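You operate a simulated robot arm through the tools that you are given. There is no shell and no other tool. Be economical: measure what you need, move in short steps, check, and stop when the job is done.

The job below is to be done with a simulated two-armed robot. You get a single attempt, and the scene is never put back.

## Task
Fetch the dust brush and set it on the shelf under the repair table. Pick up the red vase from the top of the repair table with one hand, pass it to the other hand and put it on the top of the chest. Press the test button three times. Put the carton marked "pads" from the island on the top of the cleaning cabinet and the carton that says "buttons" on the ironing pad. Put the tablet on the island away on the small table. Open the shallow drawer, put the shorts from the rubber mat in the inside of the shallow drawer, then shut the drawer. Fetch the card from the top of the cleaning cabinet and set it on the files shelf. Close the pink drawer. Push the yellow drawer shut. Close the narrow bench drawer. Switch the fan switch on. Fetch the yellow sponge from the albums shelf and set it on the dryer top. Do these in any order. Set down upright: vase, carton.

It is judged by the outcome, as a careful person would: the job done as asked, and still so three seconds after it is handed in. It fails if anything else is knocked over, pushed out of place, dropped, spilled or broken.

## Robot
Two 7-joint arms with two-finger parallel grippers on one trunk, on a base that drives. Base frame: it is fixed to the floor where the robot stands at the start and does not move with it; the origin is under the middle of the robot, x ahead of it, y to its left, z up. Readings come in m, rad, newtons and seconds.
The left shoulder is at the start at [0.06, 0.147, 0.543], the right one opposite. With the tool pointing down near the work surface each hand reaches from about 0.28 to 0.74 m from the robot's upright axis, wherever it stands, measured 20 degrees to its own side. Places, roughly: card [-1.25, -1, 1]; carton [-1, 0, 0.75]; dryer top [-3.7, 0.3, 0.9]; dust brush (7x4x6 cm) [0.7, 0.1, 0.8]; fan switch [-0.1, 1.3, 0.8]; files shelf [-2.1, 1.4, 0.6]; inside of the shallow drawer [-1.4, -0.9, 0.7]; ironing pad (24x24 cm) [-1.02, -2.72, 0.88]; narrow bench drawer [0.2, 1.1, 0.6]; pink drawer [-1.3, -2.5, 0.7]; shallow drawer [-1.4, -1, 0.7]; shelf under the repair table [0.7, 0.2, 0.4]; shorts [-2, -0.25, 0.75]; small table [-2, -1.3, 0.8]; sponge [-1, 1.5, 0.5]; tablet [-1.25, 0, 0.75]; test button [0.6, 0.6, 0.8]; top of the chest [-2.2, -2.9, 0.8]; top of the cleaning cabinet [-1.4, -0.9, 0.8]; vase [0.5, 0.25, 0.75]; yellow drawer [-0.7, -2.6, 0.7]. Payload 3.43 kg a hand.
The tool frame of a hand sits at the grasp point between the pads (the TCP): z along the fingers, y along the line on which they close. The tips reach 0.03 m beyond it. The gripper opens to 0.094 m. The fingers are 0.028 m wide and 0.01 m thick; the gripper's body (0.05 by 0.096 m) begins 0.055 m behind the TCP.
Orientation is told as [roll, pitch, yaw] about the base's x, y, z axes, in that order, counted from this pose: with the fingers straight down and closing along the base's y, the tool's x points along the base's -x, its y along +y and its z along -z.

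## Interface
- The arms move only by the tool jog_arm. It takes "left_increments", "right_increments" or both (then of equal length, played together; a hand with none holds still); each is a list that holds one entry, the list of rows, each a list of 7 numbers: the shift along the base's x, y, z in units of 500 mm (1.0 is 500 mm), then the turn, a rotation vector about the base's x, y, z in units of 120 degrees (1.0 is 120 degrees), then the finger opening in m, from 0 to 0.094. In form: [[[dx, dy, dz, wx, wy, wz, jaw], ...]]. A call has 1 to 8 rows; each row is the pose to reach, as a shift and turn from the pose commanded when the call began. A call with a number of a shift or a turn outside -1 to 1 is refused whole. A row lasts 0.2 s, in which the tool goes at most 0.05 m and 0.15 rad; a call with a longer step from one row to the next is refused whole, and so is a gripper value outside its range. A pose out of reach is approached as far as the arm can. The call stops where the force on the tool passes 40 N (or 10 N more than at its start, if that is more) or the arm is blocked; 0.2 s more then pass. Each finger travels about 0.072 m/s and halts on what it meets, pressing with about 21 N; the grip force reading is that of the motor and also rises with nothing between the fingers. The clock runs only during rows and for 0.2 s after the last one: add rows that repeat a pose to give the fingers time. The reply holds the time, the measured pose of the TCP, the force on the tool along the base axes, the opening and the grip force, in the units named above and with some noise, with the torque about the TCP (base axes, N m) and any sound that the robot's microphone picked up.
- Cameras (640 x 400 px; columns grow to the right, rows downward): "scene" is now at [0.0039, -0.0453, 1.1325]; the picture's right is [-0.81, -0.58, 0.00], its down [-0.54, 0.76, -0.36] and it looks along [0.21, -0.29, -0.93] (base axes); focal length 214 px, centre (320, 200). "left" rides on the left gripper at [0.076, -0.014, -0.103] in its tool frame; the picture's right is [0.18, 0.98, 0.00], its down [-0.75, 0.14, -0.64] and it looks along [-0.63, 0.12, 0.77] (tool axes); focal length 243 px, centre (320, 200). "right" rides on the right gripper at [0.076, 0.014, -0.103] in its tool frame; the picture's right is [-0.18, 0.98, 0.00], its down [-0.75, -0.14, -0.64] and it looks along [-0.63, -0.12, 0.77] (tool axes); focal length 243 px, centre (320, 200). There is no depth. A picture from a camera that has moved, and an enlarged one, comes with that camera's place and axes in the base frame and with its lens.
- get_image(camera): a new picture of that camera. It takes no simulated time.
- move_column(by): slides the trunk up (or, below 0, down) by that many m; the arms and the scene camera ride with it, the base frame stays. It gives what a move gives, with no picture.
- drive_base(legs): drives the robot by 1 to 6 legs, each [ahead, left, turn to the left] in m, m and rad, along the robot's own axes; the way and the turn of a leg run together, so that a leg with both is an arc; at most 1.5 m and 3.142 rad a leg. The arms and the cameras ride along, it lands a little off, and it stops where it bumps. It gives what a move gives.
- head_to(pan, tilt): turns the head with the scene camera to pan (to the left, within 1.501 rad either way) and tilt (down, from -0.506 to 1.204), counted from straight ahead of the robot. It gives what a move gives.
- enlarge(camera, box): a new picture of the part [left, top, right, bottom] of that camera's present view, enlarged. It takes no simulated time.
- sign_off(): hands the job in; it is judged then, once.

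Go step by step. Nothing tells you exact positions but the pictures and the camera data: compare them with the known pose of the tool, close in by small moves and look again before you grip or let go. The budget is 567 turns and 370 pictures, counting those below and the enlarged ones. Unless the task says otherwise, let go and move clear before handing in.

The tools are called after ">>>" by a JSON object that holds its "fn" and its "kwargs". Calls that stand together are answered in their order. jog_arm: Moves the arms, as the interface text tells. Its arguments: {"type":"object","properties":{"left_increments":{"type":"array"},"right_increments":{"type":"array"}},"required":[]} The other tools are called the same way: move_column (by) slides the trunk up or down; drive_base (legs) drives the base; head_to (pan, tilt) turns the head that bears the scene camera; get_image (camera) takes a picture; enlarge (camera, box) takes an enlarged picture of a part of a camera's view; sign_off () hands the job in.

At the start:

```text
time: 0.0
left_tcp_pos: [0.2517, 0.3739, 1.0002]
left_orientation: [0.001, 0.0, 0.002]
left_wrist_force: [-0.6, 0.1, 0.5]
left_wrist_torque: [0.0, 0.02, 0.0]
left_grip_width: 0.094
left_grip_force: 0.1
right_tcp_pos: [0.3117, 0.003, 0.9996]
right_orientation: [0.004, -0.002, -0.001]
right_wrist_force: [0.6, -0.9, -0.8]
right_wrist_torque: [-0.01, -0.04, 0.01]
right_grip_width: 0.0937
right_grip_force: 0.0
trunk travel left (down, up): [-0.25, 0.0]
robot x, y, heading: [-0.0054, 0.002, -0.001]
head pan, tilt: [-0.948, 1.201]
```

scene: 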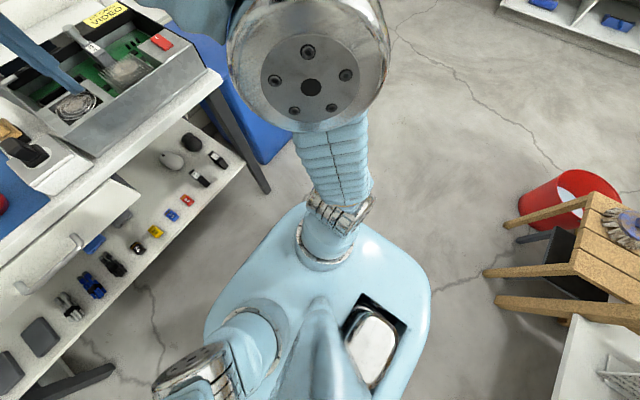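
right: 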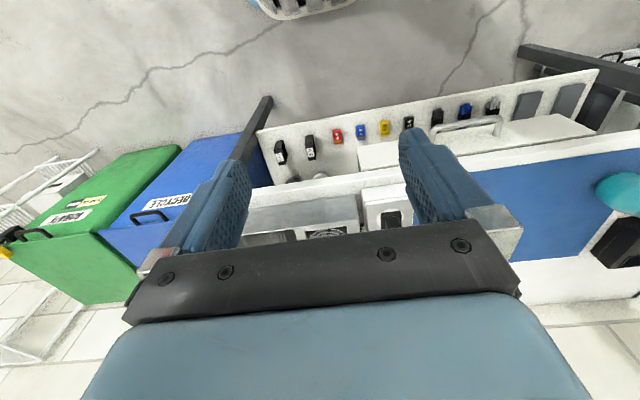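
left: 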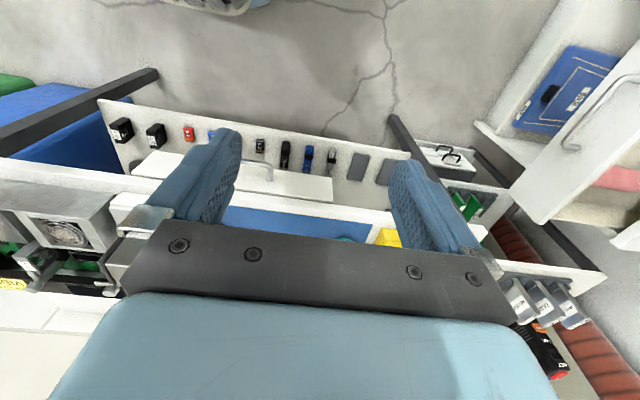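

The repair table is in front of me. I'll look at it and its surroundings with the head camera first.

>>> {"fn": "head_to", "kwargs": {"pan": 0.0, "tilt": 0.75}}

>>> {"fn": "get_image", "kwargs": {"camera": "scene"}}

>>> {"fn": "head_to", "kwargs": {"pan": 0.9, "tilt": 0.7}}

>>> {"fn": "get_image", "kwargs": {"camera": "scene"}}

```text
time: 1.2
left_tcp_pos: [0.2527, 0.3734, 0.9988]
left_orientation: [0.001, -0.002, 0.001]
left_wrist_force: [0.0, 0.3, -0.2]
left_wrist_torque: [0.03, 0.0, 0.02]
left_grip_width: 0.0941
left_grip_force: 0.0
right_tcp_pos: [0.3125, 0.0024, 0.9984]
right_orientation: [0.002, -0.001, 0.0]
right_wrist_force: [0.1, -0.2, 0.6]
right_wrist_torque: [0.0, 0.02, 0.03]
right_grip_width: 0.094
right_grip_force: 0.0
trunk travel left (down, up): [-0.25, 0.0]
robot x, y, heading: [0.0018, 0.0004, -0.001]
head pan, tilt: [0.0, 0.75]
```

```text
366 pictures are left
camera scene: at [0.0541, 0.0001, 1.1642], right [0.0, -1.0, 0.0], down [-0.68, 0.0, -0.73], along [0.73, 0.0, -0.68], focal length 214 px, centre (320, 200)
```

scene: 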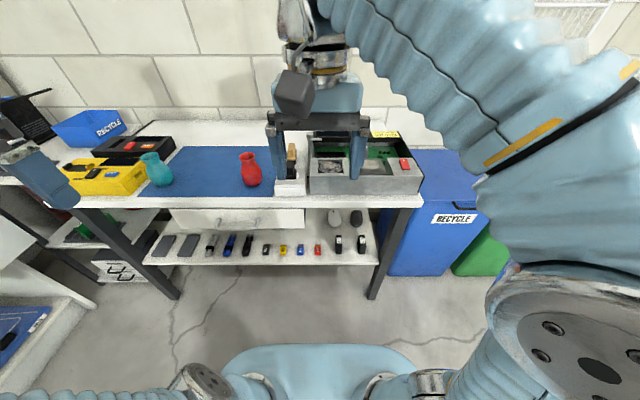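

```text
time: 2.4
left_tcp_pos: [0.2515, 0.373, 1.0002]
left_orientation: [0.003, -0.002, 0.0]
left_wrist_force: [0.0, 0.1, 0.2]
left_wrist_torque: [-0.03, -0.02, -0.04]
left_grip_width: 0.094
left_grip_force: 0.0
right_tcp_pos: [0.3119, 0.0029, 0.9985]
right_orientation: [0.0, -0.002, 0.0]
right_wrist_force: [-1.0, -0.3, -0.3]
right_wrist_torque: [0.0, -0.01, 0.0]
right_grip_width: 0.0939
right_grip_force: 0.0
trunk travel left (down, up): [-0.25, 0.0]
robot x, y, heading: [0.0033, 0.0006, -0.001]
head pan, tilt: [0.901, 0.7]
```

```text
365 pictures are left
camera scene: at [0.0241, 0.0667, 1.1684], right [0.78, -0.62, 0.0], down [-0.4, -0.5, -0.76], along [0.48, 0.6, -0.64], focal length 214 px, centre (320, 200)
```

scene: 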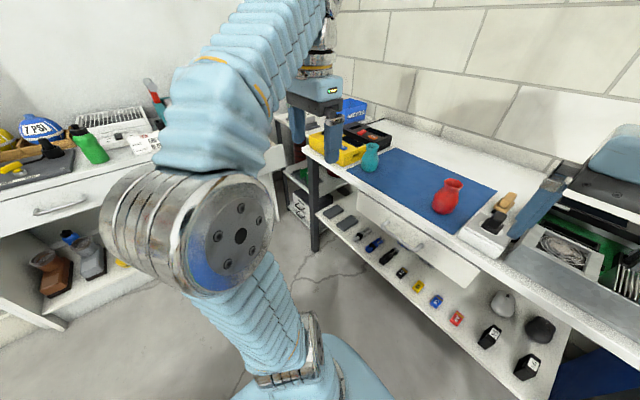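

I see the red vase, the brush on a white holder, and yellow and black boxes on the left of the table. I'll enlarge these parts.

>>> {"fn": "head_to", "kwargs": {"pan": 0.3, "tilt": 0.75}}

>>> {"fn": "enlarge", "kwargs": {"camera": "scene", "box": [100, 100, 260, 200]}}

>>> {"fn": "enlarge", "kwargs": {"camera": "scene", "box": [280, 100, 440, 200]}}

>>> {"fn": "get_image", "kwargs": {"camera": "scene"}}

```text
time: 3.4
left_tcp_pos: [0.251, 0.3735, 0.9989]
left_orientation: [0.001, 0.001, -0.001]
left_wrist_force: [0.7, -0.8, 0.5]
left_wrist_torque: [0.05, 0.0, -0.01]
left_grip_width: 0.0941
left_grip_force: 0.2
right_tcp_pos: [0.313, 0.0026, 0.9986]
right_orientation: [0.003, -0.001, 0.0]
right_wrist_force: [-0.6, 0.3, 0.1]
right_wrist_torque: [-0.02, -0.04, 0.03]
right_grip_width: 0.0939
right_grip_force: 0.0
trunk travel left (down, up): [-0.25, 0.0]
robot x, y, heading: [-0.0015, -0.0024, 0.003]
head pan, tilt: [0.3, 0.75]
```

```text
4.00 times, centred on (180, 150) of scene
camera zoom: at [0.0504, 0.0247, 1.1642], right [0.3, -0.95, 0.0], down [-0.65, -0.2, -0.73], along [0.7, 0.22, -0.68], focal length 858 px, centre (880, 400)
```

zoom: 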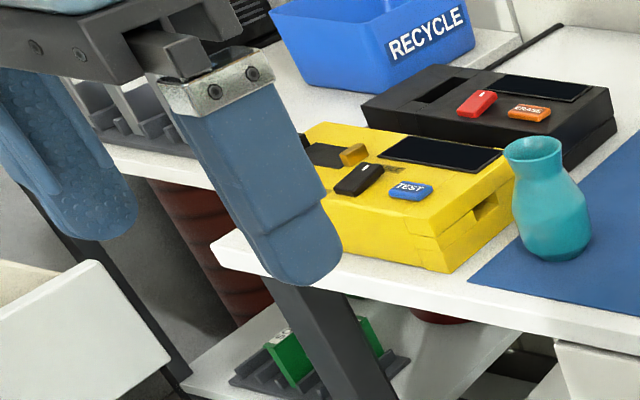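

```text
4.00 times, centred on (360, 150) of scene
camera zoom: at [0.0504, 0.0247, 1.1642], right [0.3, -0.95, 0.0], down [-0.65, -0.2, -0.73], along [0.7, 0.22, -0.68], focal length 858 px, centre (160, 400)
```

zoom: 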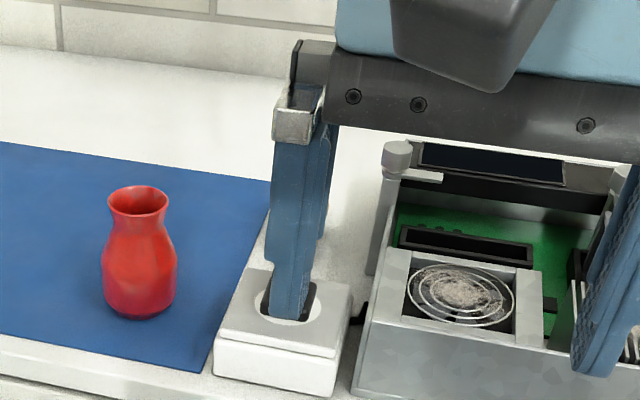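

```text
362 pictures are left
camera scene: at [0.0504, 0.0247, 1.1642], right [0.3, -0.95, 0.0], down [-0.65, -0.2, -0.73], along [0.7, 0.22, -0.68], focal length 214 px, centre (320, 200)
```

scene: 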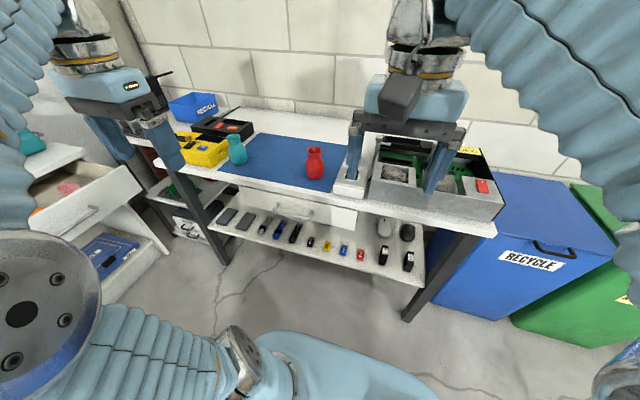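

The test button is on the yellow box at about (0.58, 0.63). I'll scan left and right to get the room's layout.

>>> {"fn": "head_to", "kwargs": {"pan": 1.5, "tilt": 0.5}}

>>> {"fn": "get_image", "kwargs": {"camera": "scene"}}

>>> {"fn": "head_to", "kwargs": {"pan": -1.5, "tilt": 0.5}}

>>> {"fn": "get_image", "kwargs": {"camera": "scene"}}

```text
time: 4.8
left_tcp_pos: [0.251, 0.374, 0.9998]
left_orientation: [0.002, -0.002, 0.002]
left_wrist_force: [-0.5, 0.1, 0.7]
left_wrist_torque: [0.01, 0.01, 0.03]
left_grip_width: 0.0939
left_grip_force: 0.1
right_tcp_pos: [0.3122, 0.0028, 0.9996]
right_orientation: [0.0, -0.001, 0.001]
right_wrist_force: [-1.0, -0.1, -0.1]
right_wrist_torque: [-0.01, 0.02, 0.01]
right_grip_width: 0.0941
right_grip_force: 0.0
trunk travel left (down, up): [-0.25, 0.0]
robot x, y, heading: [0.0052, 0.0013, 0.001]
head pan, tilt: [1.499, 0.499]
```

```text
361 pictures are left
camera scene: at [-0.0222, 0.0909, 1.1862], right [1.0, -0.07, 0.0], down [-0.03, -0.48, -0.88], along [0.06, 0.88, -0.48], focal length 214 px, centre (320, 200)
```

scene: 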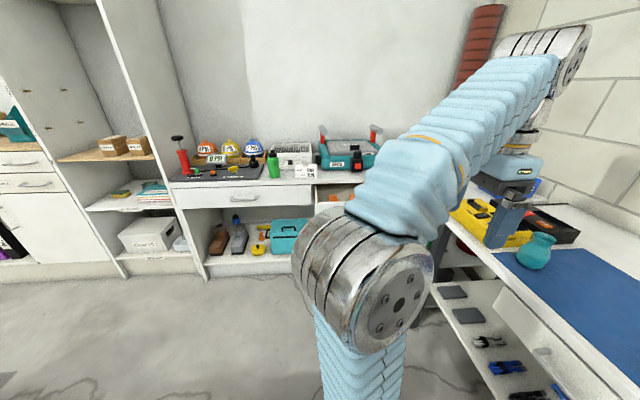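

```text
time: 7.4
left_tcp_pos: [0.2518, 0.3732, 0.9993]
left_orientation: [0.003, -0.001, 0.001]
left_wrist_force: [0.0, -0.3, 0.3]
left_wrist_torque: [0.01, -0.01, 0.02]
left_grip_width: 0.0938
left_grip_force: 0.0
right_tcp_pos: [0.311, 0.0023, 0.9998]
right_orientation: [0.003, -0.002, 0.0]
right_wrist_force: [0.2, -0.1, 0.0]
right_wrist_torque: [-0.02, -0.01, -0.02]
right_grip_width: 0.094
right_grip_force: 0.0
trunk travel left (down, up): [-0.25, 0.0]
robot x, y, heading: [0.001, 0.0029, 0.003]
head pan, tilt: [-1.499, 0.499]
```

```text
360 pictures are left
camera scene: at [-0.0222, -0.0906, 1.1862], right [-1.0, -0.07, 0.0], down [-0.03, 0.48, -0.88], along [0.06, -0.88, -0.48], focal length 214 px, centre (320, 200)
```

scene: 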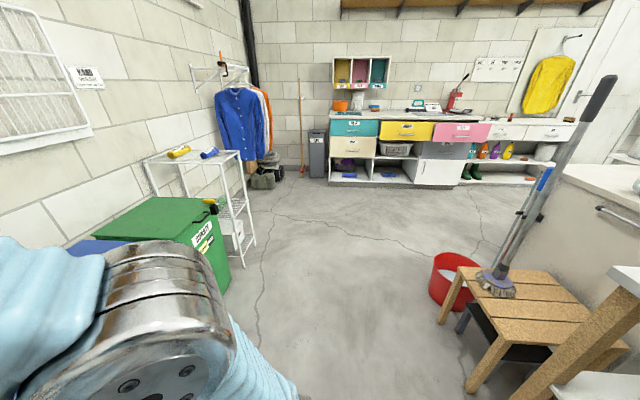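

The rest of the room is now roughly clear. To reach the test button I'll shift left and slightly ahead, then bring the left hand over it.

>>> {"fn": "drive_base", "kwargs": {"legs": [[0.05, 0.35, 0]]}}

>>> {"fn": "jog_arm", "kwargs": {"left_increments": [[[0.08, 0, 0, 0, 0, 0, 0.0], [0.16, 0, 0, 0, 0, 0, 0.0], [0.24, -0.04, 0, 0, 0, 0, 0.0], [0.32, -0.08, 0, 0, 0, 0, 0.0], [0.36, -0.1, -0.06, 0, 0, 0, 0.0], [0.36, -0.1, -0.12, 0, 0, 0, 0.0]]]}}

>>> {"fn": "head_to", "kwargs": {"pan": 0.5, "tilt": 0.8}}

>>> {"fn": "get_image", "kwargs": {"camera": "left"}}

>>> {"fn": "get_image", "kwargs": {"camera": "scene"}}

```text
time: 9.7
left_tcp_pos: [0.3031, 0.7234, 0.9989]
left_orientation: [0.0, -0.002, 0.0]
left_wrist_force: [-0.4, 0.0, -0.1]
left_wrist_torque: [0.0, 0.01, 0.04]
left_grip_width: 0.0941
left_grip_force: 0.0
right_tcp_pos: [0.3626, 0.3516, 1.0001]
right_orientation: [0.001, 0.0, -0.002]
right_wrist_force: [-0.4, -0.1, 0.1]
right_wrist_torque: [0.0, -0.03, 0.0]
right_grip_width: 0.0942
right_grip_force: 0.1
trunk travel left (down, up): [-0.25, 0.0]
robot x, y, heading: [0.0486, 0.3523, -0.003]
head pan, tilt: [-1.499, 0.499]
```

```text
time: 11.1
left_tcp_pos: [0.4828, 0.6715, 0.9406]
left_orientation: [0.001, -0.002, -0.001]
left_wrist_force: [-0.4, -0.3, 0.5]
left_wrist_torque: [0.01, -0.02, 0.05]
left_grip_width: 0.0
left_grip_force: 21.2
left hand out of reach, approached as far as the arm can: row 3, 4
right_tcp_pos: [0.3628, 0.3514, 0.9993]
right_orientation: [0.001, -0.002, -0.002]
right_wrist_force: [0.9, -0.2, 0.5]
right_wrist_torque: [0.02, -0.01, 0.03]
right_grip_width: 0.094
right_grip_force: 0.1
trunk travel left (down, up): [-0.25, 0.0]
robot x, y, heading: [0.0532, 0.3528, -0.003]
head pan, tilt: [-1.499, 0.499]
```

```text
time: 13.1
left_tcp_pos: [0.4822, 0.6721, 0.9407]
left_orientation: [0.002, -0.003, -0.001]
left_wrist_force: [-0.3, -0.3, -0.3]
left_wrist_torque: [-0.01, 0.0, 0.0]
left_grip_width: 0.0
left_grip_force: 21.0
right_tcp_pos: [0.3617, 0.3532, 0.9986]
right_orientation: [0.002, -0.001, -0.001]
right_wrist_force: [-0.5, 0.4, 0.7]
right_wrist_torque: [0.0, 0.0, 0.0]
right_grip_width: 0.094
right_grip_force: 0.0
trunk travel left (down, up): [-0.25, 0.0]
robot x, y, heading: [0.0553, 0.3507, -0.003]
head pan, tilt: [0.499, 0.799]
```

```text
359 pictures are left
camera left: at [0.4052, 0.658, 1.0433], right [-0.18, 0.98, 0.0], down [0.75, 0.14, 0.64], along [0.63, 0.12, -0.77], focal length 243 px, centre (320, 200)
```

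left: 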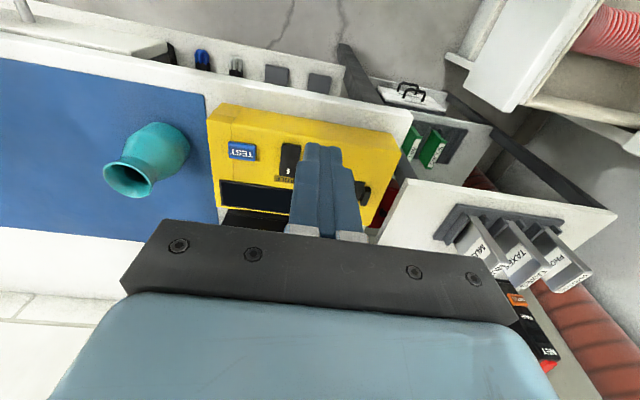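

```text
358 pictures are left
camera scene: at [0.0927, 0.3889, 1.1602], right [0.48, -0.88, 0.0], down [-0.63, -0.34, -0.7], along [0.61, 0.33, -0.72], focal length 214 px, centre (320, 200)
```

scene: 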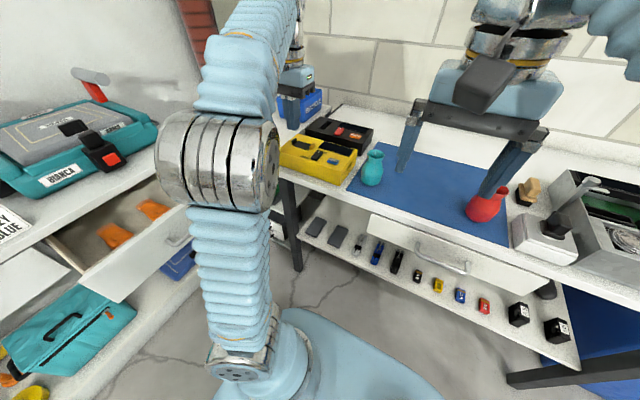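

The two views put the TEST button near (0.553, 0.597, 0.798). I'll bring the closed left fingers above it.

>>> {"fn": "jog_arm", "kwargs": {"left_increments": [[[0.07, -0.07, 0, 0, 0, 0, 0.0], [0.142, -0.15, 0, 0, 0, 0, 0.0], [0.142, -0.15, -0.08, 0, 0, 0, 0.0], [0.142, -0.15, -0.16, 0, 0, 0, 0.0], [0.142, -0.15, -0.16, 0, 0, 0, 0.0]]]}}

>>> {"fn": "get_image", "kwargs": {"camera": "left"}}

>>> {"fn": "enlarge", "kwargs": {"camera": "scene", "box": [240, 80, 400, 180]}}

```text
refused: row 2 steps farther than a row can; nothing moved
```

```text
357 pictures are left
camera left: at [0.4052, 0.658, 1.0433], right [-0.18, 0.98, 0.0], down [0.75, 0.14, 0.64], along [0.63, 0.12, -0.77], focal length 243 px, centre (320, 200)
```

left: 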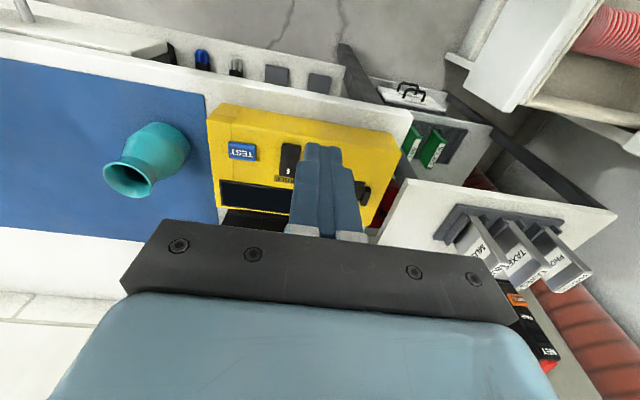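

```text
4.00 times, centred on (320, 130) of scene
camera zoom: at [0.0927, 0.3889, 1.1602], right [0.48, -0.88, 0.0], down [-0.63, -0.34, -0.7], along [0.61, 0.33, -0.72], focal length 858 px, centre (320, 480)
```

zoom: 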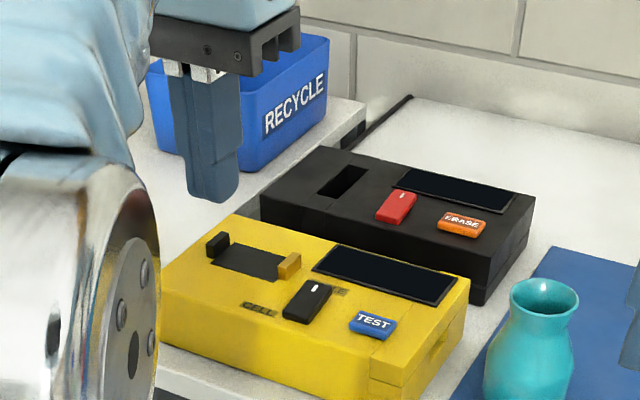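

The third view agrees: button at (0.553, 0.596, 0.799). I'll repeat the approach in smaller steps.

>>> {"fn": "jog_arm", "kwargs": {"left_increments": [[[0.06, -0.06, 0, 0, 0, 0, 0.0], [0.12, -0.12, 0, 0, 0, 0, 0.0], [0.142, -0.15, -0.05, 0, 0, 0, 0.0], [0.142, -0.15, -0.13, 0, 0, 0, 0.0], [0.142, -0.15, -0.16, 0, 0, 0, 0.0], [0.142, -0.15, -0.16, 0, 0, 0, 0.0]]]}}

>>> {"fn": "enlarge", "kwargs": {"camera": "left", "box": [240, 80, 400, 180]}}

>>> {"fn": "enlarge", "kwargs": {"camera": "scene", "box": [240, 80, 400, 180]}}

```text
time: 14.4
left_tcp_pos: [0.5543, 0.5985, 0.8601]
left_orientation: [0.001, -0.002, -0.002]
left_wrist_force: [0.7, -0.4, -0.6]
left_wrist_torque: [0.0, 0.05, -0.01]
left_grip_width: 0.0
left_grip_force: 21.1
left hand out of reach, approached as far as the arm can: row 2
right_tcp_pos: [0.3619, 0.3529, 0.999]
right_orientation: [0.003, -0.002, -0.002]
right_wrist_force: [0.7, 1.0, 0.8]
right_wrist_torque: [0.01, 0.01, -0.02]
right_grip_width: 0.094
right_grip_force: 0.1
trunk travel left (down, up): [-0.25, 0.0]
robot x, y, heading: [0.0545, 0.3502, -0.0]
head pan, tilt: [0.499, 0.799]
```

```text
4.00 times, centred on (320, 130) of left
camera zoom: at [0.477, 0.5835, 0.9619], right [-0.18, 0.98, 0.0], down [0.75, 0.14, 0.64], along [0.63, 0.12, -0.77], focal length 970 px, centre (320, 480)
```

zoom: 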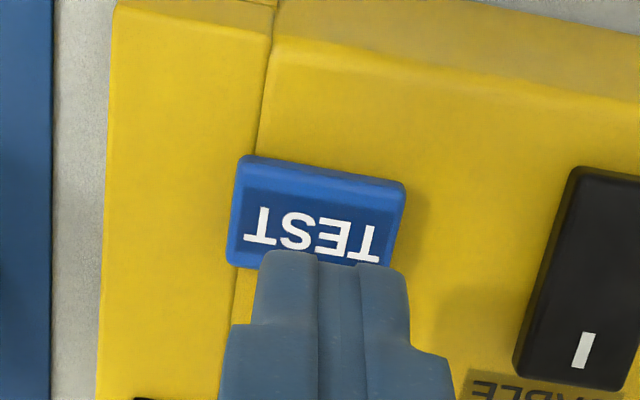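

```text
4.00 times, centred on (320, 130) of scene
camera zoom: at [0.0927, 0.3889, 1.1602], right [0.48, -0.88, 0.0], down [-0.63, -0.34, -0.7], along [0.61, 0.33, -0.72], focal length 858 px, centre (320, 480)
```

zoom: 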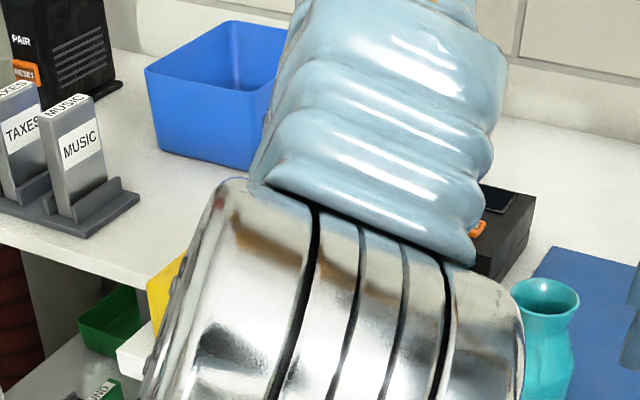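

The fingers are over the button, about 3 cm above it. I'll press gently.

>>> {"fn": "jog_arm", "kwargs": {"left_increments": [[[-0.004, -0.002, -0.04, 0, 0, 0, 0.0], [-0.006, -0.002, -0.056, 0, 0, 0, 0.0], [-0.006, -0.002, -0.064, 0, 0, 0, 0.0], [-0.006, -0.002, -0.068, 0, 0, 0, 0.0]]]}}

```text
time: 15.4
left_tcp_pos: [0.5499, 0.5982, 0.8253]
left_orientation: [0.0, -0.003, -0.002]
left_wrist_force: [2.7, 2.1, 13.8]
left_wrist_torque: [0.02, -0.09, 0.0]
left_grip_width: 0.0001
left_grip_force: 20.6
right_tcp_pos: [0.36, 0.3523, 0.9983]
right_orientation: [0.002, -0.003, 0.0]
right_wrist_force: [-0.2, 0.3, -0.2]
right_wrist_torque: [-0.01, 0.02, 0.0]
right_grip_width: 0.094
right_grip_force: 0.1
trunk travel left (down, up): [-0.25, 0.0]
robot x, y, heading: [0.0497, 0.3504, -0.002]
head pan, tilt: [0.499, 0.799]
heard: click
```

A click: that was press one. I'll lift clear and press a second time to the same depth.

>>> {"fn": "jog_arm", "kwargs": {"left_increments": [[[0, 0, 0.03, 0, 0, 0, 0.0], [0, 0, 0.04, 0, 0, 0, 0.0], [0, 0, 0.04, 0, 0, 0, 0.0]]]}}

>>> {"fn": "jog_arm", "kwargs": {"left_increments": [[[0, 0, -0.025, 0, 0, 0, 0.0], [0, 0, -0.036, 0, 0, 0, 0.0], [0, 0, -0.04, 0, 0, 0, 0.0]]]}}

>>> {"fn": "jog_arm", "kwargs": {"left_increments": [[[0, 0, 0.03, 0, 0, 0, 0.0], [0, 0, 0.04, 0, 0, 0, 0.0], [0, 0, 0.04, 0, 0, 0, 0.0]]]}}

```text
time: 16.2
left_tcp_pos: [0.5504, 0.5972, 0.846]
left_orientation: [0.002, -0.004, -0.002]
left_wrist_force: [0.1, -0.5, -0.7]
left_wrist_torque: [-0.01, 0.0, -0.03]
left_grip_width: 0.0
left_grip_force: 21.3
right_tcp_pos: [0.3613, 0.3531, 0.9989]
right_orientation: [0.002, 0.0, 0.0]
right_wrist_force: [-0.4, 0.0, 0.1]
right_wrist_torque: [0.0, 0.02, 0.02]
right_grip_width: 0.0938
right_grip_force: 0.1
trunk travel left (down, up): [-0.25, 0.0]
robot x, y, heading: [0.0479, 0.3512, -0.003]
head pan, tilt: [0.499, 0.799]
```

```text
time: 17.1
left_tcp_pos: [0.5503, 0.5968, 0.8274]
left_orientation: [0.001, -0.002, -0.002]
left_wrist_force: [3.0, 1.1, 11.9]
left_wrist_torque: [0.0, -0.08, -0.01]
left_grip_width: 0.0001
left_grip_force: 21.0
right_tcp_pos: [0.3619, 0.3525, 0.9992]
right_orientation: [0.004, -0.002, -0.001]
right_wrist_force: [0.2, -0.1, 0.0]
right_wrist_torque: [-0.02, 0.01, -0.02]
right_grip_width: 0.0939
right_grip_force: 0.2
trunk travel left (down, up): [-0.25, 0.0]
robot x, y, heading: [0.0465, 0.3486, -0.004]
head pan, tilt: [0.499, 0.799]
heard: click
```

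```text
time: 17.9
left_tcp_pos: [0.5508, 0.5969, 0.8452]
left_orientation: [0.002, -0.001, -0.002]
left_wrist_force: [0.0, -0.3, 0.0]
left_wrist_torque: [-0.02, 0.02, 0.0]
left_grip_width: 0.0001
left_grip_force: 21.3
right_tcp_pos: [0.3618, 0.3523, 0.9992]
right_orientation: [0.002, -0.001, 0.0]
right_wrist_force: [-0.3, -0.5, 0.4]
right_wrist_torque: [0.01, -0.02, -0.01]
right_grip_width: 0.0937
right_grip_force: 0.0
trunk travel left (down, up): [-0.25, 0.0]
robot x, y, heading: [0.052, 0.3492, 0.001]
head pan, tilt: [0.499, 0.799]
```

The second click was heard. I'll press once more, then lift away and move the left arm back so it is clear of the box.

>>> {"fn": "jog_arm", "kwargs": {"left_increments": [[[0, 0, -0.025, 0, 0, 0, 0.0], [0, 0, -0.036, 0, 0, 0, 0.0], [0, 0, -0.04, 0, 0, 0, 0.0]]]}}

>>> {"fn": "jog_arm", "kwargs": {"left_increments": [[[0, 0, 0.08, 0, 0, 0, 0.0], [0, 0, 0.16, 0, 0, 0, 0.04], [-0.06, 0.0, 0.22, 0, 0, 0, 0.08], [-0.14, 0.0, 0.26, 0, 0, 0, 0.094], [-0.22, 0.0, 0.3, 0, 0, 0, 0.094], [-0.3, 0.04, 0.32, 0, 0, 0, 0.094], [-0.38, 0.08, 0.32, 0, 0, 0, 0.094]]]}}

>>> {"fn": "head_to", "kwargs": {"pan": 0.0, "tilt": 0.8}}

>>> {"fn": "get_image", "kwargs": {"camera": "scene"}}

>>> {"fn": "get_image", "kwargs": {"camera": "right"}}

```text
time: 18.6
left_tcp_pos: [0.551, 0.5972, 0.8267]
left_orientation: [0.001, -0.004, -0.003]
left_wrist_force: [4.0, 3.4, 11.0]
left_wrist_torque: [0.03, -0.1, -0.02]
left_grip_width: 0.0001
left_grip_force: 21.3
right_tcp_pos: [0.3614, 0.3529, 0.9986]
right_orientation: [0.002, -0.002, -0.002]
right_wrist_force: [0.3, 0.1, -0.3]
right_wrist_torque: [0.0, -0.06, -0.03]
right_grip_width: 0.0941
right_grip_force: 0.1
trunk travel left (down, up): [-0.25, 0.0]
robot x, y, heading: [0.0502, 0.3494, -0.002]
head pan, tilt: [0.499, 0.799]
heard: click
```

```text
time: 20.2
left_tcp_pos: [0.3609, 0.6378, 0.9868]
left_orientation: [0.001, -0.001, 0.0]
left_wrist_force: [-0.7, -0.2, -0.1]
left_wrist_torque: [-0.02, 0.01, 0.0]
left_grip_width: 0.094
left_grip_force: 0.2
right_tcp_pos: [0.3632, 0.353, 0.9986]
right_orientation: [0.001, -0.002, -0.002]
right_wrist_force: [-0.1, -0.2, 0.0]
right_wrist_torque: [0.03, 0.03, 0.03]
right_grip_width: 0.0942
right_grip_force: 0.0
trunk travel left (down, up): [-0.25, 0.0]
robot x, y, heading: [0.0518, 0.3477, -0.001]
head pan, tilt: [0.499, 0.799]
```

```text
time: 21.2
left_tcp_pos: [0.361, 0.6386, 0.9869]
left_orientation: [0.002, -0.001, -0.001]
left_wrist_force: [0.8, 0.1, -0.3]
left_wrist_torque: [0.0, -0.01, -0.04]
left_grip_width: 0.094
left_grip_force: 0.1
right_tcp_pos: [0.3621, 0.3535, 0.9997]
right_orientation: [0.0, -0.001, -0.001]
right_wrist_force: [0.0, 0.9, -0.2]
right_wrist_torque: [0.0, 0.0, 0.03]
right_grip_width: 0.094
right_grip_force: 0.2
trunk travel left (down, up): [-0.25, 0.0]
robot x, y, heading: [0.0474, 0.3485, 0.001]
head pan, tilt: [0.0, 0.799]
```

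```text
353 pictures are left
camera scene: at [0.1024, 0.3504, 1.1602], right [0.0, -1.0, 0.0], down [-0.72, 0.0, -0.7], along [0.7, 0.0, -0.72], focal length 214 px, centre (320, 200)
```

scene: 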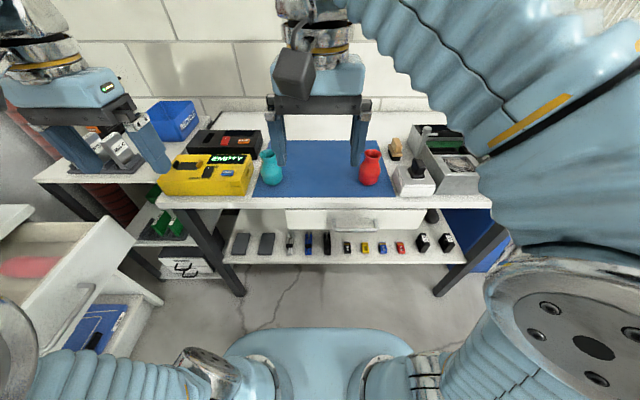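

```text
352 pictures are left
camera right: at [0.2867, 0.3669, 1.1018], right [0.19, 0.98, 0.0], down [0.75, -0.14, 0.64], along [0.63, -0.12, -0.77], focal length 243 px, centre (320, 200)
```

right: 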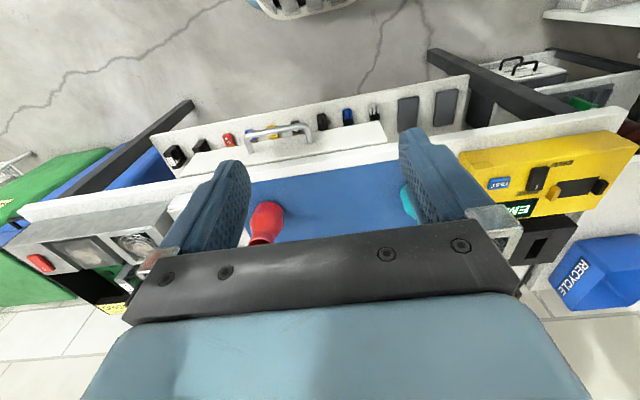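

All three presses registered and the display now reads EMPTY. I'll look closely at the brush and at the free space on the shelf.

>>> {"fn": "enlarge", "kwargs": {"camera": "scene", "box": [350, 120, 478, 200]}}

>>> {"fn": "enlarge", "kwargs": {"camera": "scene", "box": [220, 190, 476, 350]}}

```text
5.00 times, centred on (414, 160) of scene
camera zoom: at [0.1024, 0.3504, 1.1602], right [0.0, -1.0, 0.0], down [-0.72, 0.0, -0.7], along [0.7, 0.0, -0.72], focal length 1072 px, centre (-150, 400)
```

zoom: 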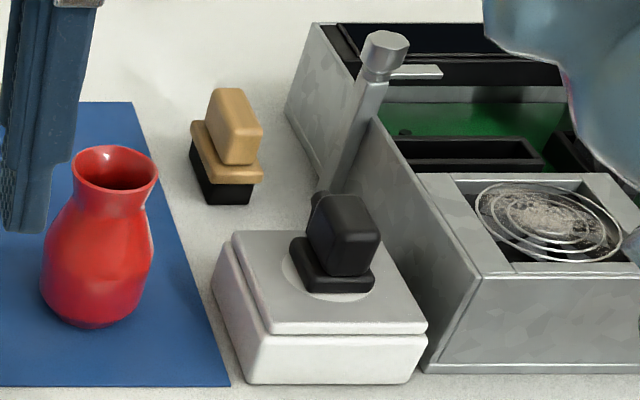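

```text
2.50 times, centred on (348, 270) of scene
camera zoom: at [0.1024, 0.3504, 1.1602], right [0.0, -1.0, 0.0], down [-0.72, 0.0, -0.7], along [0.7, 0.0, -0.72], focal length 536 px, centre (250, 25)
```

zoom: 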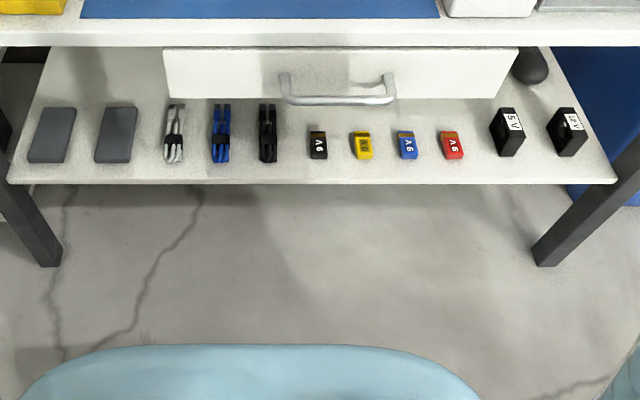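

The dust brush stands behind the white switch box at about (0.71, 0.10). I'll move forward a little and bring the right hand over it, with fingers open.

>>> {"fn": "drive_base", "kwargs": {"legs": [[0.05, 0, 0]]}}

>>> {"fn": "jog_arm", "kwargs": {"right_increments": [[[0.05, -0.08, 0, 0, 0, 0, 0.094], [0.1, -0.16, 0, 0, 0, 0, 0.094], [0.15, -0.24, 0, 0, 0, 0, 0.094], [0.2, -0.32, 0, 0, 0, 0, 0.094], [0.27, -0.38, 0, 0, 0, 0, 0.094], [0.35, -0.42, -0.03, 0, 0, 0, 0.094], [0.42, -0.46, -0.08, 0, 0, 0, 0.094], [0.46, -0.5, -0.14, 0, 0, 0, 0.094]]]}}

>>> {"fn": "get_image", "kwargs": {"camera": "right"}}

```text
time: 22.1
left_tcp_pos: [0.4096, 0.638, 0.9865]
left_orientation: [0.002, -0.003, -0.002]
left_wrist_force: [-0.2, 0.1, 0.2]
left_wrist_torque: [0.0, 0.0, 0.0]
left_grip_width: 0.0939
left_grip_force: 0.1
right_tcp_pos: [0.4118, 0.352, 0.9984]
right_orientation: [0.002, -0.002, -0.001]
right_wrist_force: [-0.9, -0.1, -0.6]
right_wrist_torque: [0.01, 0.0, -0.01]
right_grip_width: 0.0941
right_grip_force: 0.1
trunk travel left (down, up): [-0.25, 0.0]
robot x, y, heading: [0.0999, 0.3512, -0.003]
head pan, tilt: [0.0, 0.799]
```

```text
time: 23.9
left_tcp_pos: [0.4105, 0.6384, 0.9869]
left_orientation: [0.001, -0.001, -0.002]
left_wrist_force: [0.1, -0.1, 0.4]
left_wrist_torque: [-0.02, -0.04, 0.0]
left_grip_width: 0.0938
left_grip_force: 0.0
right_tcp_pos: [0.6429, 0.1034, 0.9319]
right_orientation: [0.001, -0.006, -0.001]
right_wrist_force: [-0.4, -0.1, 0.1]
right_wrist_torque: [-0.01, 0.01, 0.01]
right_grip_width: 0.0939
right_grip_force: 0.1
right hand out of reach, approached as far as the arm can: row 3, 4, 5, 6, 7
trunk travel left (down, up): [-0.25, 0.0]
robot x, y, heading: [0.1007, 0.3498, -0.0]
head pan, tilt: [0.0, 0.799]
```

```text
349 pictures are left
camera right: at [0.566, 0.1172, 1.0333], right [0.18, 0.98, 0.0], down [0.75, -0.14, 0.65], along [0.63, -0.12, -0.76], focal length 243 px, centre (320, 200)
```

right: 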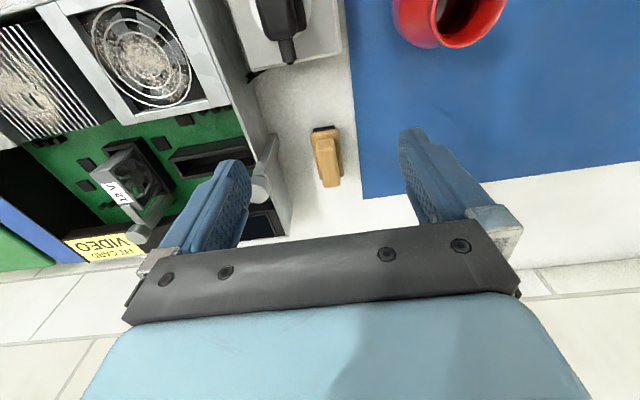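

The brush runs along x, centred near (0.703, 0.100), and the jaws already close across it. I'll narrow the jaw to clear the gray unit, then descend.

>>> {"fn": "jog_arm", "kwargs": {"right_increments": [[[0.06, -0.002, 0, 0, 0, 0, 0.064], [0.12, -0.002, -0.04, 0, 0, 0, 0.064], [0.12, -0.002, -0.12, 0, 0, 0, 0.064], [0.12, -0.002, -0.18, 0, 0, 0, 0.064]]]}}

>>> {"fn": "get_image", "kwargs": {"camera": "right"}}

>>> {"fn": "enlarge", "kwargs": {"camera": "scene", "box": [350, 100, 510, 200]}}

```text
time: 24.9
left_tcp_pos: [0.4093, 0.6373, 0.9861]
left_orientation: [0.002, -0.002, -0.002]
left_wrist_force: [0.2, 1.0, -0.1]
left_wrist_torque: [-0.01, 0.04, 0.01]
left_grip_width: 0.0941
left_grip_force: 0.1
right_tcp_pos: [0.7029, 0.1028, 0.8391]
right_orientation: [0.0, -0.002, -0.002]
right_wrist_force: [0.1, -0.4, -1.2]
right_wrist_torque: [0.03, 0.07, 0.02]
right_grip_width: 0.0639
right_grip_force: 0.0
right hand out of reach, approached as far as the arm can: row 1, 2
trunk travel left (down, up): [-0.25, 0.0]
robot x, y, heading: [0.103, 0.3501, 0.001]
head pan, tilt: [0.0, 0.799]
```

```text
348 pictures are left
camera right: at [0.6274, 0.1169, 0.9408], right [0.19, 0.98, 0.0], down [0.75, -0.14, 0.64], along [0.63, -0.12, -0.77], focal length 243 px, centre (320, 200)
```

right: 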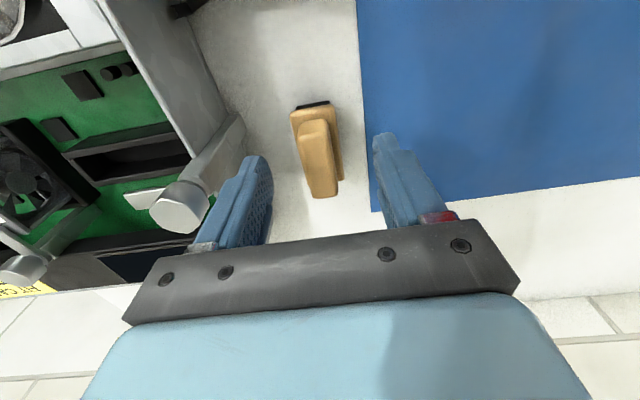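

```text
4.00 times, centred on (430, 150) of scene
camera zoom: at [0.1531, 0.3501, 1.1602], right [0.0, -1.0, 0.0], down [-0.72, 0.0, -0.7], along [0.7, 0.0, -0.72], focal length 858 px, centre (-120, 400)
```

zoom: 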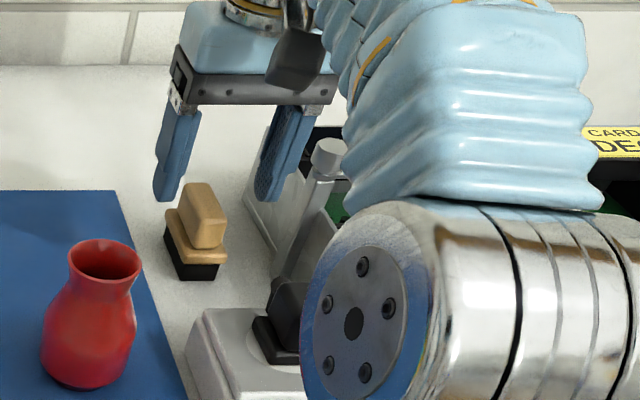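

Aligned, with the lever clear of the palm. I'll descend and close on the brush.

>>> {"fn": "jog_arm", "kwargs": {"right_increments": [[[0, -0.004, -0.05, 0, 0, 0, 0.064], [0, -0.004, -0.09, 0, 0, 0, 0.064], [0, -0.004, -0.1, 0, 0, 0, 0.064], [0, -0.004, -0.1, 0, 0, 0, 0.02], [0, -0.004, -0.1, 0, 0, 0, 0.01], [0, -0.004, -0.1, 0, 0, 0, 0.01]]]}}

>>> {"fn": "get_image", "kwargs": {"camera": "right"}}

```text
time: 26.3
left_tcp_pos: [0.4102, 0.6368, 0.9875]
left_orientation: [0.0, -0.001, -0.002]
left_wrist_force: [0.2, 1.2, -0.6]
left_wrist_torque: [0.01, -0.02, 0.01]
left_grip_width: 0.0939
left_grip_force: 0.1
right_tcp_pos: [0.7021, 0.1, 0.7895]
right_orientation: [0.002, 0.0, -0.001]
right_wrist_force: [-0.2, 0.5, 0.5]
right_wrist_torque: [-0.02, -0.01, 0.0]
right_grip_width: 0.0336
right_grip_force: 20.8
trunk travel left (down, up): [-0.25, 0.0]
robot x, y, heading: [0.0985, 0.3503, -0.006]
head pan, tilt: [0.0, 0.799]
```

```text
346 pictures are left
camera right: at [0.6267, 0.1143, 0.8917], right [0.19, 0.98, 0.0], down [0.75, -0.14, 0.64], along [0.63, -0.12, -0.77], focal length 243 px, centre (320, 200)
```

right: 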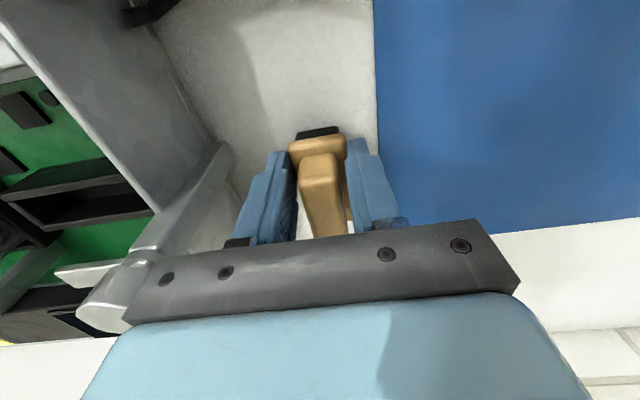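

Gripped. I'll lift the brush and carry it behind the vase to a free spot on the blue mat, where I can re-grip it from the front.

>>> {"fn": "jog_arm", "kwargs": {"right_increments": [[[0, 0, 0.06, 0, 0, 0, 0.01], [0, 0, 0.11, 0, 0, 0, 0.01], [0, 0.08, 0.11, 0, 0, 0, 0.01], [-0.02, 0.17, 0.11, 0, 0, 0, 0.01], [-0.05, 0.26, 0.11, 0, 0, 0, 0.01], [-0.09, 0.34, 0.11, 0, 0, 0, 0.01], [-0.12, 0.42, 0.11, 0, 0, 0, 0.01], [-0.15, 0.47, 0.09, 0, 0, 0, 0.01]]]}}

>>> {"fn": "jog_arm", "kwargs": {"right_increments": [[[0, 0, -0.05, 0, 0, 0, 0.01], [0, 0, -0.07, 0, 0, 0, 0.01], [0, 0, -0.08, 0, 0, 0, 0.01]]]}}

>>> {"fn": "get_image", "kwargs": {"camera": "scene"}}

```text
time: 28.1
left_tcp_pos: [0.4109, 0.6368, 0.9856]
left_orientation: [0.001, -0.001, -0.003]
left_wrist_force: [-0.3, -0.1, -0.1]
left_wrist_torque: [-0.01, 0.0, 0.01]
left_grip_width: 0.0938
left_grip_force: 0.0
right_tcp_pos: [0.6267, 0.3347, 0.8337]
right_orientation: [0.002, -0.002, -0.003]
right_wrist_force: [-0.1, 0.2, -0.9]
right_wrist_torque: [0.0, 0.02, 0.01]
right_grip_width: 0.0331
right_grip_force: 21.2
trunk travel left (down, up): [-0.25, 0.0]
robot x, y, heading: [0.0999, 0.3517, 0.002]
head pan, tilt: [0.0, 0.799]
```

```text
time: 28.9
left_tcp_pos: [0.411, 0.6374, 0.9871]
left_orientation: [0.0, -0.003, -0.002]
left_wrist_force: [-0.3, 0.1, -0.3]
left_wrist_torque: [-0.01, -0.01, -0.01]
left_grip_width: 0.0939
left_grip_force: 0.1
right_tcp_pos: [0.6271, 0.3346, 0.793]
right_orientation: [0.001, -0.001, -0.001]
right_wrist_force: [-0.4, 0.0, -0.2]
right_wrist_torque: [-0.05, -0.01, -0.01]
right_grip_width: 0.0334
right_grip_force: 21.3
trunk travel left (down, up): [-0.25, 0.0]
robot x, y, heading: [0.1018, 0.3512, -0.01]
head pan, tilt: [0.0, 0.799]
```

```text
345 pictures are left
camera scene: at [0.1525, 0.3503, 1.1602], right [0.0, -1.0, 0.0], down [-0.72, 0.0, -0.7], along [0.7, 0.0, -0.72], focal length 214 px, centre (320, 200)
```

scene: 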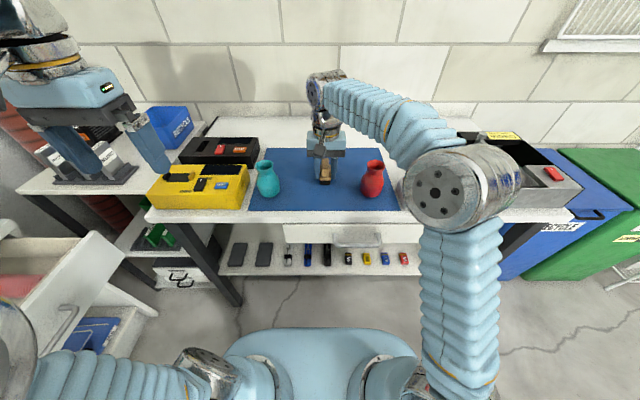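

The brush is just above the mat. I'll lower until it touches, then release and back up.

>>> {"fn": "jog_arm", "kwargs": {"right_increments": [[[0, 0, -0.004, 0, 0, 0, 0.01], [0, 0, -0.006, 0, 0, 0, 0.01], [0, 0, -0.006, 0, 0, 0, 0.01]]]}}

```text
time: 29.7
left_tcp_pos: [0.4107, 0.6378, 0.9868]
left_orientation: [0.002, -0.002, -0.001]
left_wrist_force: [0.2, -0.6, 0.6]
left_wrist_torque: [0.01, -0.02, -0.02]
left_grip_width: 0.094
left_grip_force: 0.1
right_tcp_pos: [0.628, 0.3342, 0.791]
right_orientation: [0.002, -0.002, -0.003]
right_wrist_force: [-1.0, -0.6, -1.3]
right_wrist_torque: [0.01, 0.02, 0.04]
right_grip_width: 0.0334
right_grip_force: 21.7
trunk travel left (down, up): [-0.25, 0.0]
robot x, y, heading: [0.1036, 0.3496, -0.008]
head pan, tilt: [0.0, 0.799]
```

>>> {"fn": "jog_arm", "kwargs": {"right_increments": [[[0, 0, -0.003, 0, 0, 0, 0.01], [0, 0, -0.005, 0, 0, 0, 0.01], [0, 0, -0.005, 0, 0, 0, 0.01]]]}}

```text
time: 30.5
left_tcp_pos: [0.4101, 0.6385, 0.9879]
left_orientation: [0.002, -0.003, -0.001]
left_wrist_force: [-0.2, -0.4, 0.0]
left_wrist_torque: [0.03, 0.03, -0.01]
left_grip_width: 0.0939
left_grip_force: 0.1
right_tcp_pos: [0.6272, 0.335, 0.7907]
right_orientation: [0.001, -0.004, -0.001]
right_wrist_force: [1.4, -1.6, 15.9]
right_wrist_torque: [-0.06, -0.07, -0.04]
right_grip_width: 0.0338
right_grip_force: 21.5
trunk travel left (down, up): [-0.25, 0.0]
robot x, y, heading: [0.1023, 0.3491, -0.001]
head pan, tilt: [0.0, 0.799]
```

Contact felt. I'll release, lift, and then try turning the right wrist by half a turn so its camera ends on top when the fingers point forward.

>>> {"fn": "jog_arm", "kwargs": {"right_increments": [[[0, 0, 0, 0, 0, 0, 0.07], [0, 0, 0, 0, 0, 0, 0.07], [0, 0, 0.08, 0, 0, 0, 0.07], [-0.04, 0, 0.16, 0, 0, 0, 0.07], [-0.08, 0, 0.24, 0, 0, 0, 0.07], [-0.14, -0.02, 0.3, 0, 0, 0, 0.07], [-0.2, -0.04, 0.34, 0, 0, 0, 0.07], [-0.26, -0.06, 0.36, 0, 0, 0, 0.07]]]}}

>>> {"fn": "jog_arm", "kwargs": {"right_increments": [[[0, 0, 0, 0, 0, 0.07, 0.07], [0, 0, 0, 0, 0, 0.14, 0.07], [0, 0, 0, 0, 0, 0.21, 0.07], [0, 0, 0, 0, 0, 0.28, 0.07], [0, 0, 0, 0, 0, 0.35, 0.07], [0, 0, 0, 0, 0, 0.42, 0.07], [0, 0, 0, 0, 0, 0.49, 0.07], [0, 0, 0, 0, 0, 0.56, 0.07]]]}}

>>> {"fn": "get_image", "kwargs": {"camera": "scene"}}

```text
time: 32.3
left_tcp_pos: [0.41, 0.6365, 0.987]
left_orientation: [0.0, 0.0, -0.002]
left_wrist_force: [0.6, 0.4, -0.3]
left_wrist_torque: [-0.02, 0.03, 0.01]
left_grip_width: 0.0938
left_grip_force: 0.2
right_tcp_pos: [0.4976, 0.3046, 0.9679]
right_orientation: [0.0, 0.001, -0.002]
right_wrist_force: [-0.1, 1.2, 0.6]
right_wrist_torque: [-0.05, 0.04, 0.02]
right_grip_width: 0.0699
right_grip_force: 0.1
trunk travel left (down, up): [-0.25, 0.0]
robot x, y, heading: [0.0997, 0.3474, -0.004]
head pan, tilt: [0.0, 0.799]
```

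```text
time: 34.1
left_tcp_pos: [0.4105, 0.6373, 0.9878]
left_orientation: [0.003, -0.001, -0.002]
left_wrist_force: [-0.6, -0.2, 1.2]
left_wrist_torque: [0.01, 0.02, -0.04]
left_grip_width: 0.094
left_grip_force: 0.1
right_tcp_pos: [0.4973, 0.3041, 0.9682]
right_orientation: [0.002, -0.001, 1.174]
right_wrist_force: [0.2, -0.1, 1.0]
right_wrist_torque: [0.01, -0.01, -0.02]
right_grip_width: 0.0703
right_grip_force: 0.0
trunk travel left (down, up): [-0.25, 0.0]
robot x, y, heading: [0.1005, 0.3508, -0.004]
head pan, tilt: [0.0, 0.799]
```

```text
344 pictures are left
camera scene: at [0.1525, 0.3502, 1.1602], right [0.0, -1.0, 0.0], down [-0.72, 0.0, -0.7], along [0.7, 0.0, -0.72], focal length 214 px, centre (320, 200)
```

scene: 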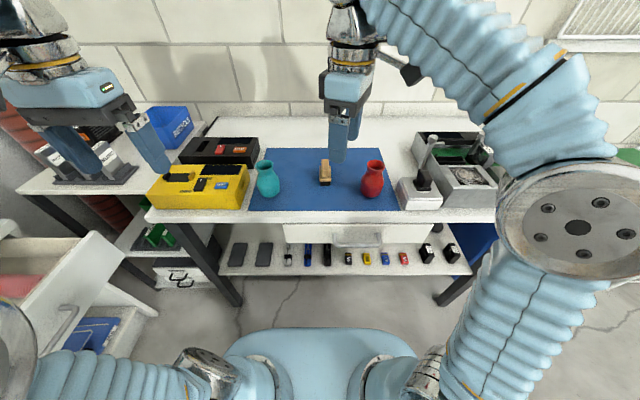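

The brush stands on the mat. I'll continue the half turn of the right wrist.

>>> {"fn": "jog_arm", "kwargs": {"right_increments": [[[0, 0, 0, 0, 0, 0.07, 0.07], [0, 0, 0, 0, 0, 0.14, 0.07], [0, 0, 0, 0, 0, 0.21, 0.07], [0, 0, 0, 0, 0, 0.28, 0.07], [0, 0, 0, 0, 0, 0.35, 0.07], [0, 0, 0, 0, 0, 0.42, 0.07], [0, 0, 0, 0, 0, 0.49, 0.07]]]}}

>>> {"fn": "jog_arm", "kwargs": {"right_increments": [[[0, 0, 0, 0, 0, 0.07, 0.07], [0, 0, 0, 0, 0, 0.14, 0.07], [0, 0, 0, 0, 0, 0.21, 0.07], [0, 0, 0, 0, 0, 0.28, 0.07], [0, 0, 0, 0, 0, 0.35, 0.07], [0, 0, 0, 0, 0, 0.42, 0.07], [0, 0, 0, 0, 0, 0.45, 0.07]]]}}

```text
time: 35.7
left_tcp_pos: [0.4102, 0.6369, 0.9865]
left_orientation: [0.003, -0.002, -0.002]
left_wrist_force: [0.4, -0.2, 0.5]
left_wrist_torque: [0.02, -0.03, -0.05]
left_grip_width: 0.0941
left_grip_force: 0.1
right_tcp_pos: [0.4963, 0.3047, 0.9684]
right_orientation: [0.002, -0.003, 2.201]
right_wrist_force: [0.0, 0.1, 0.7]
right_wrist_torque: [-0.01, 0.01, -0.04]
right_grip_width: 0.07
right_grip_force: 0.1
trunk travel left (down, up): [-0.25, 0.0]
robot x, y, heading: [0.1006, 0.3526, 0.001]
head pan, tilt: [0.0, 0.799]
```

```text
time: 37.3
left_tcp_pos: [0.4107, 0.6371, 0.9856]
left_orientation: [0.0, -0.002, -0.001]
left_wrist_force: [-0.7, -0.3, 0.0]
left_wrist_torque: [0.0, -0.01, 0.01]
left_grip_width: 0.0941
left_grip_force: 0.1
right_tcp_pos: [0.4977, 0.3045, 0.9685]
right_orientation: [0.001, -0.002, -3.141]
right_wrist_force: [0.1, 0.8, 0.7]
right_wrist_torque: [0.01, -0.01, 0.0]
right_grip_width: 0.0696
right_grip_force: 0.0
trunk travel left (down, up): [-0.25, 0.0]
robot x, y, heading: [0.0997, 0.3491, 0.0]
head pan, tilt: [0.0, 0.799]
```

Half turn done. Now I'll tilt the fingers forward to about 30° below horizontal.

>>> {"fn": "jog_arm", "kwargs": {"right_increments": [[[0, 0.01, 0, 0, -0.07, 0, 0.07], [0, 0.02, 0, 0, -0.14, 0, 0.07], [0, 0.03, -0.02, 0, -0.21, 0, 0.07], [0, 0.04, -0.04, 0, -0.28, 0, 0.07], [0, 0.05, -0.06, 0, -0.35, 0, 0.07], [0, 0.06, -0.1, 0, -0.42, 0, 0.07], [0, 0.06, -0.14, 0, -0.47, 0, 0.07], [0, 0.06, -0.18, 0, -0.5, 0, 0.07]]]}}

>>> {"fn": "get_image", "kwargs": {"camera": "right"}}

>>> {"fn": "get_image", "kwargs": {"camera": "scene"}}

```text
time: 39.1
left_tcp_pos: [0.4109, 0.6371, 0.9868]
left_orientation: [0.001, -0.003, -0.004]
left_wrist_force: [-0.1, 0.5, 0.1]
left_wrist_torque: [-0.02, 0.02, -0.03]
left_grip_width: 0.094
left_grip_force: 0.0
right_tcp_pos: [0.4971, 0.3333, 0.8784]
right_orientation: [-0.004, 1.046, 3.139]
right_wrist_force: [-0.7, -0.4, 0.4]
right_wrist_torque: [-0.02, 0.03, -0.02]
right_grip_width: 0.07
right_grip_force: 0.1
trunk travel left (down, up): [-0.25, 0.0]
robot x, y, heading: [0.0967, 0.3501, 0.002]
head pan, tilt: [0.0, 0.799]
```

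```text
343 pictures are left
camera right: at [0.4473, 0.3201, 0.9967], right [-0.09, -0.98, -0.16], down [-0.93, 0.14, -0.33], along [0.35, 0.12, -0.93], focal length 243 px, centre (320, 200)
```

right: 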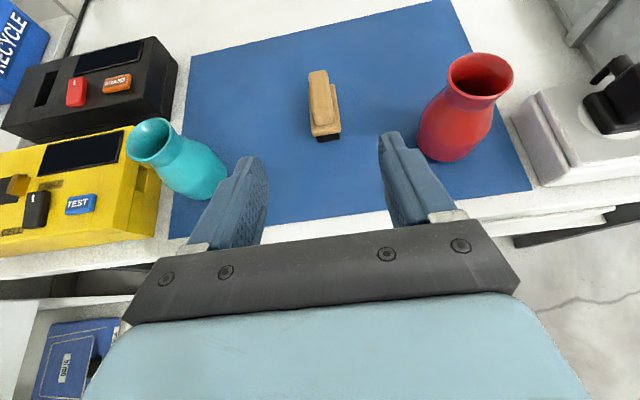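

```text
342 pictures are left
camera scene: at [0.1524, 0.3502, 1.1602], right [0.0, -1.0, 0.0], down [-0.72, 0.0, -0.7], along [0.7, 0.0, -0.72], focal length 214 px, centre (320, 200)
```

scene: 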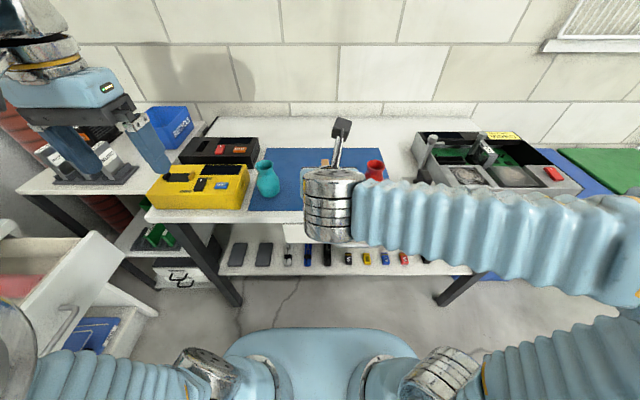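

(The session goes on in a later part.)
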